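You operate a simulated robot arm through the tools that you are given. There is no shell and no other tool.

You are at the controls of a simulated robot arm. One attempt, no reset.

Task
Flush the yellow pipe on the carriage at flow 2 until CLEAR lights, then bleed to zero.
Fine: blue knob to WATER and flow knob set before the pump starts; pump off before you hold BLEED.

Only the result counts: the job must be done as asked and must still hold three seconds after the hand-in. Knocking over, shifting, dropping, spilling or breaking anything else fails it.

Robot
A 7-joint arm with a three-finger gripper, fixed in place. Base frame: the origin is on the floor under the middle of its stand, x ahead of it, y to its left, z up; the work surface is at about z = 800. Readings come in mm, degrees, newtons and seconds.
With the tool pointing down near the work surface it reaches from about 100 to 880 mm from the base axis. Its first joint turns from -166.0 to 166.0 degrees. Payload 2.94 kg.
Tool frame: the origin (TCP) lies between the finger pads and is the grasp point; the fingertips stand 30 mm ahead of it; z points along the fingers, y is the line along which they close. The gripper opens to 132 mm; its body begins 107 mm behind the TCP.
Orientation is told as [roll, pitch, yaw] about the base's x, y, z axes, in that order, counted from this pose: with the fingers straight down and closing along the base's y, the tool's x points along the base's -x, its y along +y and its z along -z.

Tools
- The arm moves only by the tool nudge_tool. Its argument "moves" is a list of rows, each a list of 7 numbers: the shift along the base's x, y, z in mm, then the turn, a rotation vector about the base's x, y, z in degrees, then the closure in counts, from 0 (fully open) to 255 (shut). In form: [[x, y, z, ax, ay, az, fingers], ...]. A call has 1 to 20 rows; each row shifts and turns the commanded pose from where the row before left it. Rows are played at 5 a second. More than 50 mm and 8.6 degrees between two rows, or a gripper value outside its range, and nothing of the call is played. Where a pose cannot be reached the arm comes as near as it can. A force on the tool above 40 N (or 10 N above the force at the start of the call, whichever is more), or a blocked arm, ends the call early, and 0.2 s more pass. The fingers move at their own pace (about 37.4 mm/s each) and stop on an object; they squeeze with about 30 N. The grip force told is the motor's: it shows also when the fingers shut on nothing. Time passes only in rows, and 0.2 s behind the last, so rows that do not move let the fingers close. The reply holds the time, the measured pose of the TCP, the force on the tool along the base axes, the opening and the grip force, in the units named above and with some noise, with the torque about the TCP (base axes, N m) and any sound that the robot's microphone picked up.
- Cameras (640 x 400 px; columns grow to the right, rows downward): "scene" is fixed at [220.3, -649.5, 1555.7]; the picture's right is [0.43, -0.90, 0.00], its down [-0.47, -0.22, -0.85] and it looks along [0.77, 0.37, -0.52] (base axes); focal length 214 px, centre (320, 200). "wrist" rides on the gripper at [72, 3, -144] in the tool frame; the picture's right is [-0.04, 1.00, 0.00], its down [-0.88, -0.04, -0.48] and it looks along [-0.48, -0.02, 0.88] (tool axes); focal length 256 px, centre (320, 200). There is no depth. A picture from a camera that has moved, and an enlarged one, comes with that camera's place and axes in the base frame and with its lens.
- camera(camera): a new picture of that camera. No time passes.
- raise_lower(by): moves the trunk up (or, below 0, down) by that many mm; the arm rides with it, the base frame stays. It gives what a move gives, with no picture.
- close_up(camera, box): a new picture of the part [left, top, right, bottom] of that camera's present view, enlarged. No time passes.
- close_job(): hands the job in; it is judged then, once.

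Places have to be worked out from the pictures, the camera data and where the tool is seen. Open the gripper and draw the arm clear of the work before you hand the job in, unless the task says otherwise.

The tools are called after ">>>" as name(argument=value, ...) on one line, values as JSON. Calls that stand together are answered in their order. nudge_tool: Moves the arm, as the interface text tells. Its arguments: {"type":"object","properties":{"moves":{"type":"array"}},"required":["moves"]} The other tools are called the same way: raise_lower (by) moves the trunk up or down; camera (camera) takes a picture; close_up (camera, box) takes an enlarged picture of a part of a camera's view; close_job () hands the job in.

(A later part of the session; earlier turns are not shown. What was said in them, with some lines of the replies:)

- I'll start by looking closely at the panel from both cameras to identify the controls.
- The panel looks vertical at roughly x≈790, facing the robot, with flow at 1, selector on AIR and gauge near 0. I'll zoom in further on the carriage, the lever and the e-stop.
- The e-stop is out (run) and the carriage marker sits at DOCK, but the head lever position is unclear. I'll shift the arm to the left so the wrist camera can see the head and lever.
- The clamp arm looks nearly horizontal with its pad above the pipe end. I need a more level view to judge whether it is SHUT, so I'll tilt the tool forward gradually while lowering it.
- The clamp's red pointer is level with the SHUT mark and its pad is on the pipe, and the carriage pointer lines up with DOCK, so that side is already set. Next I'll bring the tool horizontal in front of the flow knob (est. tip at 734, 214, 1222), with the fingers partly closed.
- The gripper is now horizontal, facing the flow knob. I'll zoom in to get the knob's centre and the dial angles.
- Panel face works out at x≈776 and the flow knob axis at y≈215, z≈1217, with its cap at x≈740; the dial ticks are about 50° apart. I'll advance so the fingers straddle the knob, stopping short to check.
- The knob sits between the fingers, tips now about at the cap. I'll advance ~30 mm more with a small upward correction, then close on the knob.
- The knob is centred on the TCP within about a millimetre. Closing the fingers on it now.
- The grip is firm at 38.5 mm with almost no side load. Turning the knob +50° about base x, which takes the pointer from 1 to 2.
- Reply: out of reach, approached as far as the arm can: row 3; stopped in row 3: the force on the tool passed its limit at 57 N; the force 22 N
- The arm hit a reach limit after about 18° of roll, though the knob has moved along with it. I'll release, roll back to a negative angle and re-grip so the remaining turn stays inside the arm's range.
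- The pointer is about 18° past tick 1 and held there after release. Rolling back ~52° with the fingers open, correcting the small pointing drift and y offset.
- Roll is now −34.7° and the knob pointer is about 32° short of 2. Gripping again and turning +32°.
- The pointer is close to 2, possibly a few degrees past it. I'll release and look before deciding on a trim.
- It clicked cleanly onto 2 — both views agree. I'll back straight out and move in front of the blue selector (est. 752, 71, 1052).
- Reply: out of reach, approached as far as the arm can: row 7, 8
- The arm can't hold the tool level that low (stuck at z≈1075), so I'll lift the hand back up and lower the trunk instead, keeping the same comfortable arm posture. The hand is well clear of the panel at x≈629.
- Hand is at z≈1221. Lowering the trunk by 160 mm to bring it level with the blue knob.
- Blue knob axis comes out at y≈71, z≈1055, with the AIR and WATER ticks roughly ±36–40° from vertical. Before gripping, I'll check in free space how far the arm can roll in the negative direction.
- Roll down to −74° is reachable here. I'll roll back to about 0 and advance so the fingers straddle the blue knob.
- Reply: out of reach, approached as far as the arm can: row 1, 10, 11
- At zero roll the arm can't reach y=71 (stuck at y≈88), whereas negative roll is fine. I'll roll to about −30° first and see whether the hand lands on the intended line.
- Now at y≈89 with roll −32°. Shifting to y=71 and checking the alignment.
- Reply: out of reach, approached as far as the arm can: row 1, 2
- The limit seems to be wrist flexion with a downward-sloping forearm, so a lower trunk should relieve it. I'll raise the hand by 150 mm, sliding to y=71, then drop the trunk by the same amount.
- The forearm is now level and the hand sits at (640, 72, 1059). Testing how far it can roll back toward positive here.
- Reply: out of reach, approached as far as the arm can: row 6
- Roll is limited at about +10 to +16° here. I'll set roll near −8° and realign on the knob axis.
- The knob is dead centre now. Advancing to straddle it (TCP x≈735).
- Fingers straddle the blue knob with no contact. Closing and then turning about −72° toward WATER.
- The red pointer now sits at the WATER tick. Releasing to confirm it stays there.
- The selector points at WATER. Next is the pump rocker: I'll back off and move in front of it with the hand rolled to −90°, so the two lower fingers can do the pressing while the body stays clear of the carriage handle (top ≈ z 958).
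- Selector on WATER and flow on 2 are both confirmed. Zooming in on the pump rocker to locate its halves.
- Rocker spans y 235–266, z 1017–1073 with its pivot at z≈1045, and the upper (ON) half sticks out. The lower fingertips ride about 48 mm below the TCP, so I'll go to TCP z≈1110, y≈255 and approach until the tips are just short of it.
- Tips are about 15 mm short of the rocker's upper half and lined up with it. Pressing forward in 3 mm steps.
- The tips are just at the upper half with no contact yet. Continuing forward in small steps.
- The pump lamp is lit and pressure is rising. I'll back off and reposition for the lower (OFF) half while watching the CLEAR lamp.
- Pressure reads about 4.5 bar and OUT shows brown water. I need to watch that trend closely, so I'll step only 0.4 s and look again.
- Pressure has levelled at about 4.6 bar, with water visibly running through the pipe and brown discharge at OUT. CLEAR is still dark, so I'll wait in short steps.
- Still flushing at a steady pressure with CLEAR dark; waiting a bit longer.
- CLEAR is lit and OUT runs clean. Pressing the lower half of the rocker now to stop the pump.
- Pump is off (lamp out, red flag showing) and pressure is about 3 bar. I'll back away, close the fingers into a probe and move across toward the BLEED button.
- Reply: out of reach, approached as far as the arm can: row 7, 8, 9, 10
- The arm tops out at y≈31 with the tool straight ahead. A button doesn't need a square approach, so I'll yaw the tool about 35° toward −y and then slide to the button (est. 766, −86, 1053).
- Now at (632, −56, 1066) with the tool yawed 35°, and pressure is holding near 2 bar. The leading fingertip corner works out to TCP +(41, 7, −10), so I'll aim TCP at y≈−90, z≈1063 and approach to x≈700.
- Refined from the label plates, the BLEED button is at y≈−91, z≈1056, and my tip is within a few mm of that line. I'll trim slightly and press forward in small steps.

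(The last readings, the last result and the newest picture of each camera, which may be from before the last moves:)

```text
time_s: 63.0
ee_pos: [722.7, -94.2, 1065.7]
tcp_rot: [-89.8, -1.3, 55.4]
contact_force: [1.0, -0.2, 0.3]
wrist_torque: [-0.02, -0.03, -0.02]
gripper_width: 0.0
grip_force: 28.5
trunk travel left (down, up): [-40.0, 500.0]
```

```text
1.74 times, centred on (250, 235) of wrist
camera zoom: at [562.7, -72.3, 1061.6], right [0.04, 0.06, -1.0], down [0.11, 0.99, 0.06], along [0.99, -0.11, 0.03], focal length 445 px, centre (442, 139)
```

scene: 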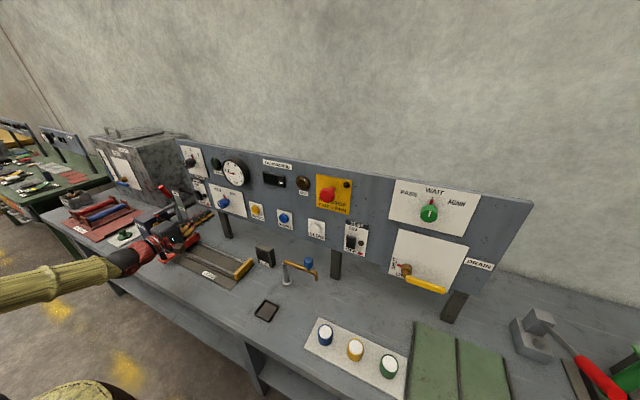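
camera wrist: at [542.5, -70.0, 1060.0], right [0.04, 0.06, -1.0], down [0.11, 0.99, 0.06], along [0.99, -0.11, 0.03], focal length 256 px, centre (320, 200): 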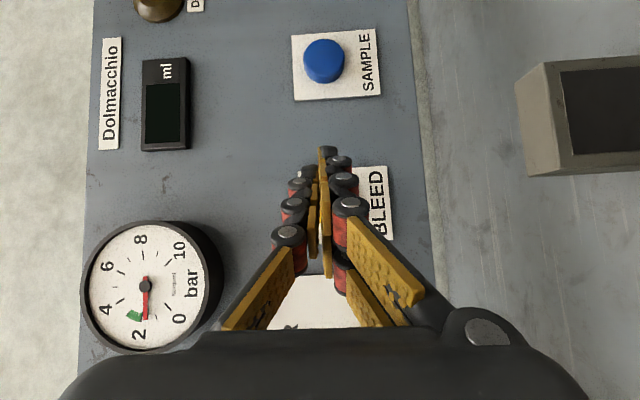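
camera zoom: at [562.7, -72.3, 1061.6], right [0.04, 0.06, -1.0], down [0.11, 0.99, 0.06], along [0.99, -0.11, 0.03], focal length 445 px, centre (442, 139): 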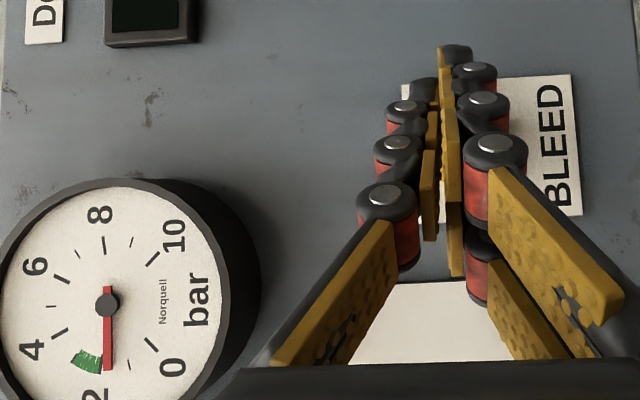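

No contact yet; the tips are right at the button. Continuing in 2–3 mm steps.

>>> nudge_tool(moves=[[3, 0, 0, 0, 0, 0, 255], [3, 0, 0, 0, 0, 0, 255], [2, 0, 0, 0, 0, 0, 255], [2, 0, 0, 0, 0, 0, 255]])

>>> close_up(camera="scene", box=[200, 150, 290, 230])

```text
time_s: 64.0
ee_pos: [732.7, -94.6, 1065.7]
tcp_rot: [-89.9, -1.3, 55.5]
contact_force: [0.3, -1.3, 0.0]
wrist_torque: [-0.01, -0.02, -0.03]
gripper_width: 0.0
grip_force: 28.3
trunk travel left (down, up): [-40.0, 500.0]
```

```text
5.00 times, centred on (245, 190) of scene
camera zoom: at [220.3, -649.5, 1555.7], right [0.43, -0.9, 0.0], down [-0.47, -0.22, -0.85], along [0.77, 0.37, -0.52], focal length 1072 px, centre (695, 250)
```

zoom: 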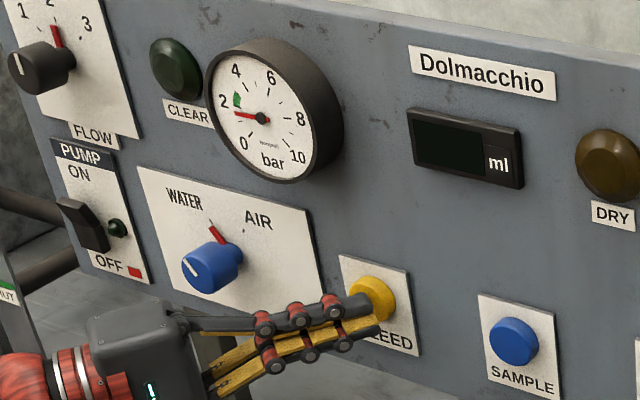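

Still no force; I'll keep advancing slowly.

>>> nudge_tool(moves=[[2, 0, 0, 0, 0, 0, 255], [2, 0, 0, 0, 0, 0, 255], [2, 0, 0, 0, 0, 0, 255]])

>>> close_up(camera="scene", box=[200, 150, 290, 230])

>>> close_up(camera="wrist", box=[80, 120, 420, 350])

```text
time_s: 64.8
ee_pos: [738.3, -93.6, 1065.6]
tcp_rot: [-89.9, -1.2, 55.5]
contact_force: [-1.6, 0.2, 0.7]
wrist_torque: [-0.01, -0.01, -0.02]
gripper_width: 0.0
grip_force: 28.7
trunk travel left (down, up): [-40.0, 500.0]
heard: click
```

```text
5.00 times, centred on (245, 190) of scene
camera zoom: at [220.3, -649.5, 1555.7], right [0.43, -0.9, 0.0], down [-0.47, -0.22, -0.85], along [0.77, 0.37, -0.52], focal length 1072 px, centre (695, 250)
```

zoom: 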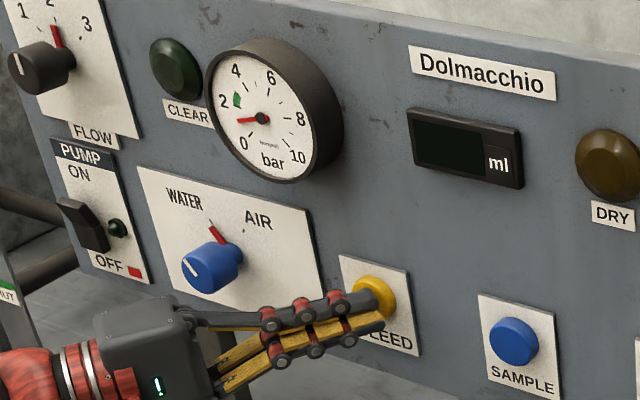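

```text
1.74 times, centred on (250, 235) of wrist
camera zoom: at [578.5, -72.6, 1061.7], right [0.04, 0.06, -1.0], down [0.11, 0.99, 0.06], along [0.99, -0.11, 0.03], focal length 445 px, centre (442, 139)
```

zoom: 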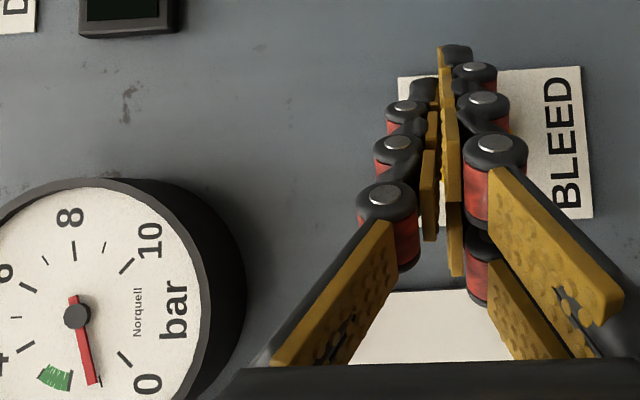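

A click was heard and the gauge has started to drop. Adding 1 mm for security and holding.

>>> nudge_tool(moves=[[1, 0, 0, 0, 0, 0, 255], [0, 0, 0, 0, 0, 0, 255], [0, 0, 0, 0, 0, 0, 255], [0, 0, 0, 0, 0, 0, 255], [0, 0, 0, 0, 0, 0, 255], [0, 0, 0, 0, 0, 0, 255], [0, 0, 0, 0, 0, 0, 255], [0, 0, 0, 0, 0, 0, 255]])

>>> close_up(camera="scene", box=[215, 150, 265, 200])

>>> close_up(camera="wrist", box=[80, 120, 420, 350])

```text
time_s: 66.6
ee_pos: [738.6, -93.5, 1065.0]
tcp_rot: [-89.9, -1.3, 55.5]
contact_force: [-2.4, -0.1, -0.1]
wrist_torque: [-0.02, 0.04, -0.01]
gripper_width: 0.1
grip_force: 28.8
trunk travel left (down, up): [-40.0, 500.0]
```

```text
8.00 times, centred on (240, 175) of scene
camera zoom: at [220.3, -649.5, 1555.7], right [0.43, -0.9, 0.0], down [-0.47, -0.22, -0.85], along [0.77, 0.37, -0.52], focal length 1716 px, centre (960, 400)
```

zoom: 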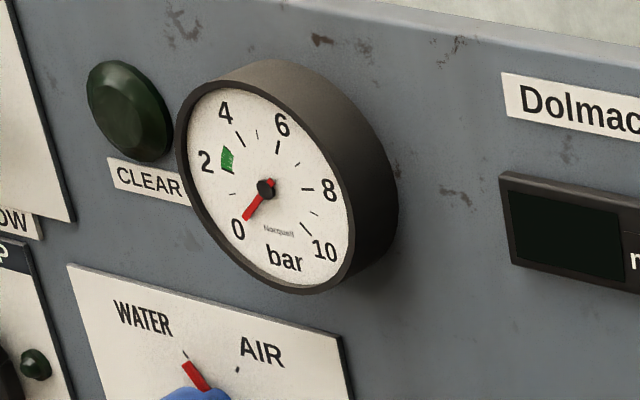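

```text
1.74 times, centred on (250, 235) of wrist
camera zoom: at [579.5, -72.3, 1061.4], right [0.04, 0.06, -1.0], down [0.11, 0.99, 0.06], along [0.99, -0.11, 0.03], focal length 445 px, centre (442, 139)
```

zoom: 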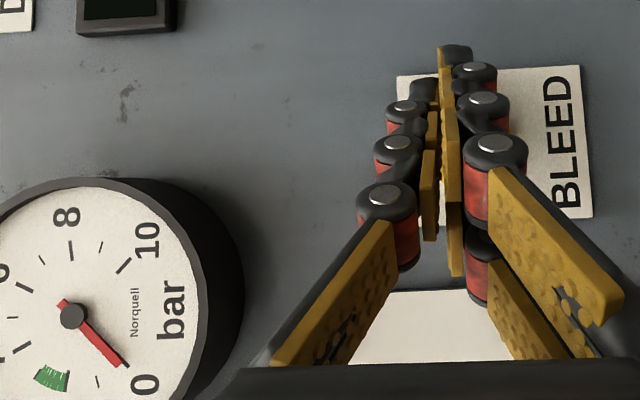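

The needle is at about zero. I'll hold another couple of seconds to make sure it has settled fully.

>>> nudge_tool(moves=[[0, 0, 0, 0, 0, 0, 255], [0, 0, 0, 0, 0, 0, 255], [0, 0, 0, 0, 0, 0, 255], [0, 0, 0, 0, 0, 0, 255], [0, 0, 0, 0, 0, 0, 255], [0, 0, 0, 0, 0, 0, 255], [0, 0, 0, 0, 0, 0, 255], [0, 0, 0, 0, 0, 0, 255], [0, 0, 0, 0, 0, 0, 255], [0, 0, 0, 0, 0, 0, 255]])

>>> close_up(camera="scene", box=[215, 150, 265, 200])

>>> close_up(camera="wrist", box=[80, 250, 200, 350])

```text
time_s: 68.8
ee_pos: [738.7, -93.4, 1065.8]
tcp_rot: [-89.9, -1.3, 55.4]
contact_force: [-2.1, 0.2, -0.1]
wrist_torque: [0.03, 0.03, -0.01]
gripper_width: 0.0
grip_force: 28.7
trunk travel left (down, up): [-40.0, 500.0]
```

```text
8.00 times, centred on (240, 175) of scene
camera zoom: at [220.3, -649.5, 1555.7], right [0.43, -0.9, 0.0], down [-0.47, -0.22, -0.85], along [0.77, 0.37, -0.52], focal length 1716 px, centre (960, 400)
```

zoom: 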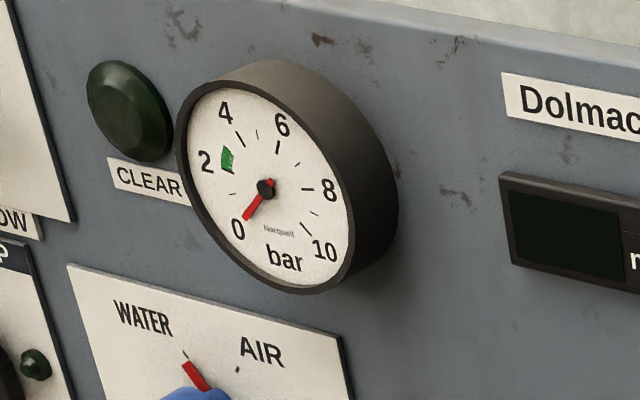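

```text
4.00 times, centred on (140, 300) of wrist
camera zoom: at [579.5, -72.2, 1061.5], right [0.04, 0.06, -1.0], down [0.11, 0.99, 0.06], along [0.99, -0.11, 0.03], focal length 1024 px, centre (1040, -200)
```

zoom: 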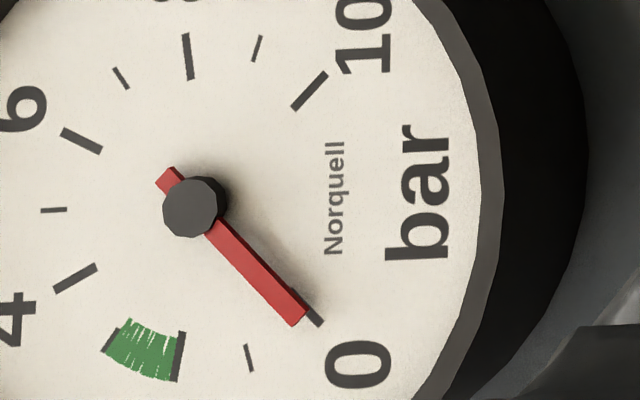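

The needle sits on the 0 tick, steady over two seconds. Releasing the button by backing straight out, then opening the fingers.

>>> nudge_tool(moves=[[-10, 0, 0, 0, 0, 0, 255], [-25, 0, 0, 0, 0, 0, 255], [-35, 0, 0, 0, 0, 0, 255], [-35, 0, 5, 0, 0, 0, 255], [-20, 10, 20, 0, 0, 0, 200], [0, 10, 40, 0, 0, 0, 100], [0, 10, 40, 0, 0, 0, 0], [0, 0, 0, 0, 0, 0, 0], [0, 0, 0, 0, 0, 0, 0]])

>>> camera(camera="scene")

>>> close_up(camera="scene", box=[120, 130, 300, 280])

```text
time_s: 70.8
ee_pos: [615.5, -64.6, 1168.3]
tcp_rot: [-89.9, -1.4, 55.4]
contact_force: [0.2, -0.1, -0.5]
wrist_torque: [0.0, 0.01, 0.01]
gripper_width: 78.3
grip_force: 0.0
trunk travel left (down, up): [-40.0, 500.0]
```

```text
taken
```

scene: 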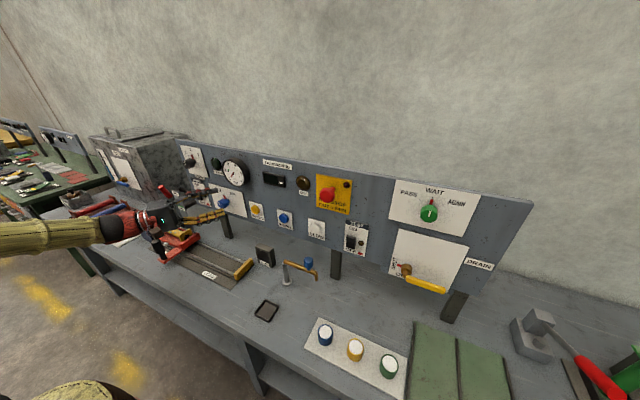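

```text
2.67 times, centred on (210, 205) of scene
camera zoom: at [220.3, -649.5, 1555.7], right [0.43, -0.9, 0.0], down [-0.47, -0.22, -0.85], along [0.77, 0.37, -0.52], focal length 572 px, centre (613, 187)
```

zoom: 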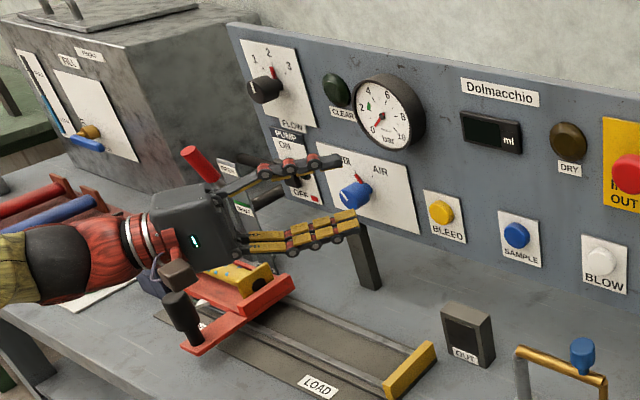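

All settings read correctly and the bleed button is back out. I'll lift and draw the arm further back from the bench before a last check.

>>> nudge_tool(moves=[[-10, 10, 40, 0, 0, 0, 0], [-20, 10, 40, 0, 0, 0, 0], [-30, 10, 40, 0, 0, 0, 0], [-40, 10, 10, 0, 0, 0, 0], [-40, 0, 0, 0, 0, 0, 0], [0, 0, 0, 0, 0, 0, 0], [0, 0, 0, 0, 0, 0, 0], [0, 0, 0, 0, 0, 0, 0]])

>>> close_up(camera="scene", box=[170, 130, 290, 220])

>>> close_up(camera="scene", box=[60, 160, 280, 300])

>>> camera(camera="wrist")

```text
refused: row 3 steps farther than a row can; nothing moved
```

```text
4.44 times, centred on (230, 175) of scene
camera zoom: at [220.3, -649.5, 1555.7], right [0.43, -0.9, 0.0], down [-0.47, -0.22, -0.85], along [0.77, 0.37, -0.52], focal length 953 px, centre (720, 311)
```

zoom: 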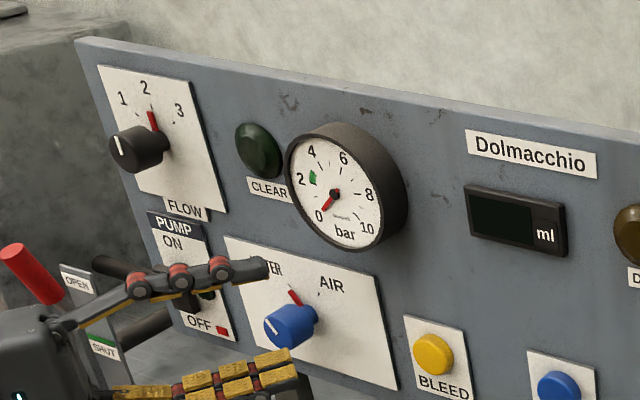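

```text
2.86 times, centred on (170, 230) of scene
camera zoom: at [220.3, -649.5, 1555.7], right [0.43, -0.9, 0.0], down [-0.47, -0.22, -0.85], along [0.77, 0.37, -0.52], focal length 613 px, centre (749, 114)
```

zoom: 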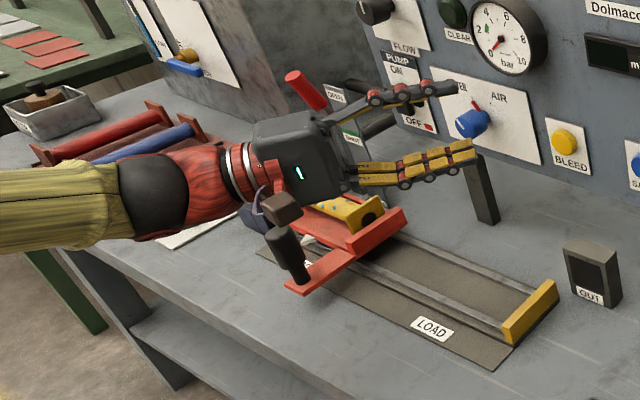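

```text
taken
camera wrist: at [455.7, -43.1, 1166.0], right [0.04, 0.06, -1.0], down [0.11, 0.99, 0.06], along [0.99, -0.11, 0.03], focal length 256 px, centre (320, 200)
```

wrist: 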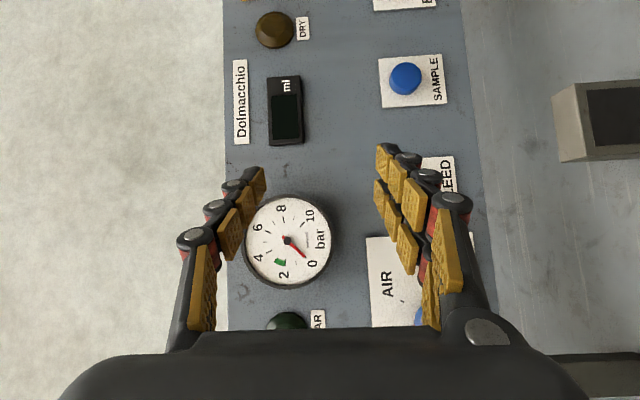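

That row was slightly over the step limit, so nothing moved. Repeating the retreat with smaller steps.

>>> nudge_tool(moves=[[-10, 0, 30, 0, 0, 0, 0], [-20, 0, 30, 0, 0, 0, 0], [-25, 0, 30, 0, 0, 0, 0], [-30, 0, 20, 0, 0, 0, 0], [-35, 0, 10, 0, 0, 0, 0], [0, 0, 0, 0, 0, 0, 0], [0, 0, 0, 0, 0, 0, 0], [0, 0, 0, 0, 0, 0, 0]])

>>> camera(camera="scene")

>>> close_up(camera="scene", box=[60, 140, 280, 290])

>>> close_up(camera="scene", box=[170, 130, 290, 220])

```text
time_s: 72.6
ee_pos: [494.8, -65.3, 1290.1]
tcp_rot: [-89.9, -1.3, 55.3]
contact_force: [0.0, -0.1, -0.3]
wrist_torque: [0.03, -0.04, 0.0]
gripper_width: 131.8
grip_force: 0.2
trunk travel left (down, up): [-40.0, 500.0]
```

```text
taken
```

scene: 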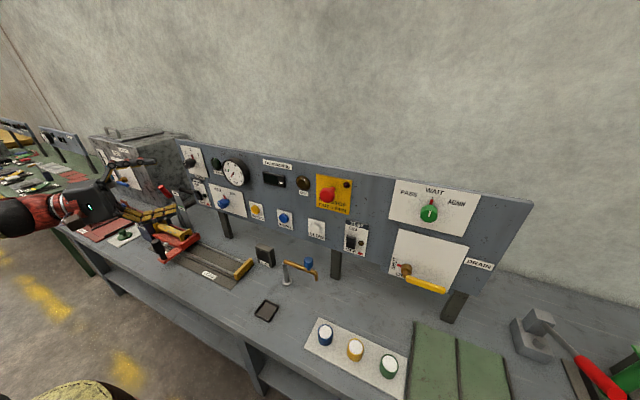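

```text
2.67 times, centred on (170, 215) of scene
camera zoom: at [220.3, -649.5, 1555.7], right [0.43, -0.9, 0.0], down [-0.47, -0.22, -0.85], along [0.77, 0.37, -0.52], focal length 572 px, centre (720, 160)
```

zoom: 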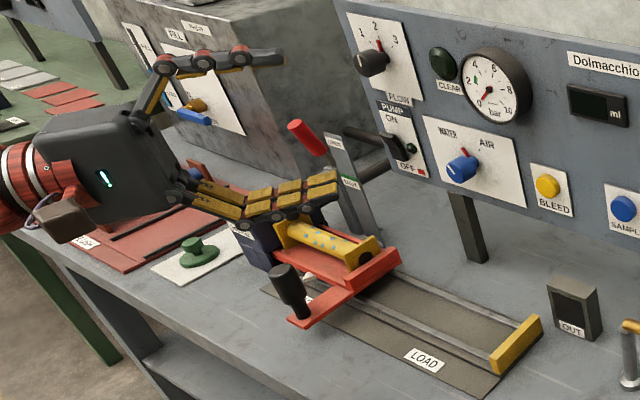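

```text
4.44 times, centred on (230, 175) of scene
camera zoom: at [220.3, -649.5, 1555.7], right [0.43, -0.9, 0.0], down [-0.47, -0.22, -0.85], along [0.77, 0.37, -0.52], focal length 953 px, centre (720, 311)
```

zoom: 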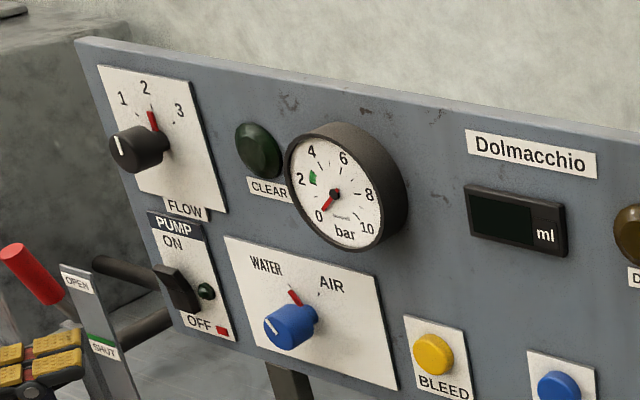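

The arm is clear with the gripper open. The gauge holds at 0 bar, the pump is OFF, the selector is on WATER and flow is on 2. CLEAR lit during the flush and the carriage and clamp look undisturbed, so I'm handing the job in.

>>> close_job()

```text
The job is handed in.
```

I flushed the yellow pipe at flow 2 until CLEAR lit, then bled it to zero and handed the job in. I haven't seen the judging result.

- **Setup:** I set the flow knob to 2 and turned the blue knob from AIR to WATER before starting the pump. The carriage was already at DOCK and the clamp already shut, so I left both alone.
- **Flush:** Pressure settled at about 4.6 bar. OUT ran brown, then clear, and CLEAR lit within about five seconds. I switched the pump off about a second later.
- **Bleed:** With the pump off, I held BLEED for about four seconds until the needle sat steady on 0, then released it.
- **At hand-in:** The gauge still read 0 with the pump off. The gripper was open and the arm was clear of the bench. From the cameras, nothing else looked moved, spilled or knocked over.

The arm couldn't reach everything at its starting height. I lowered the trunk by 310 mm along the way and left it there.
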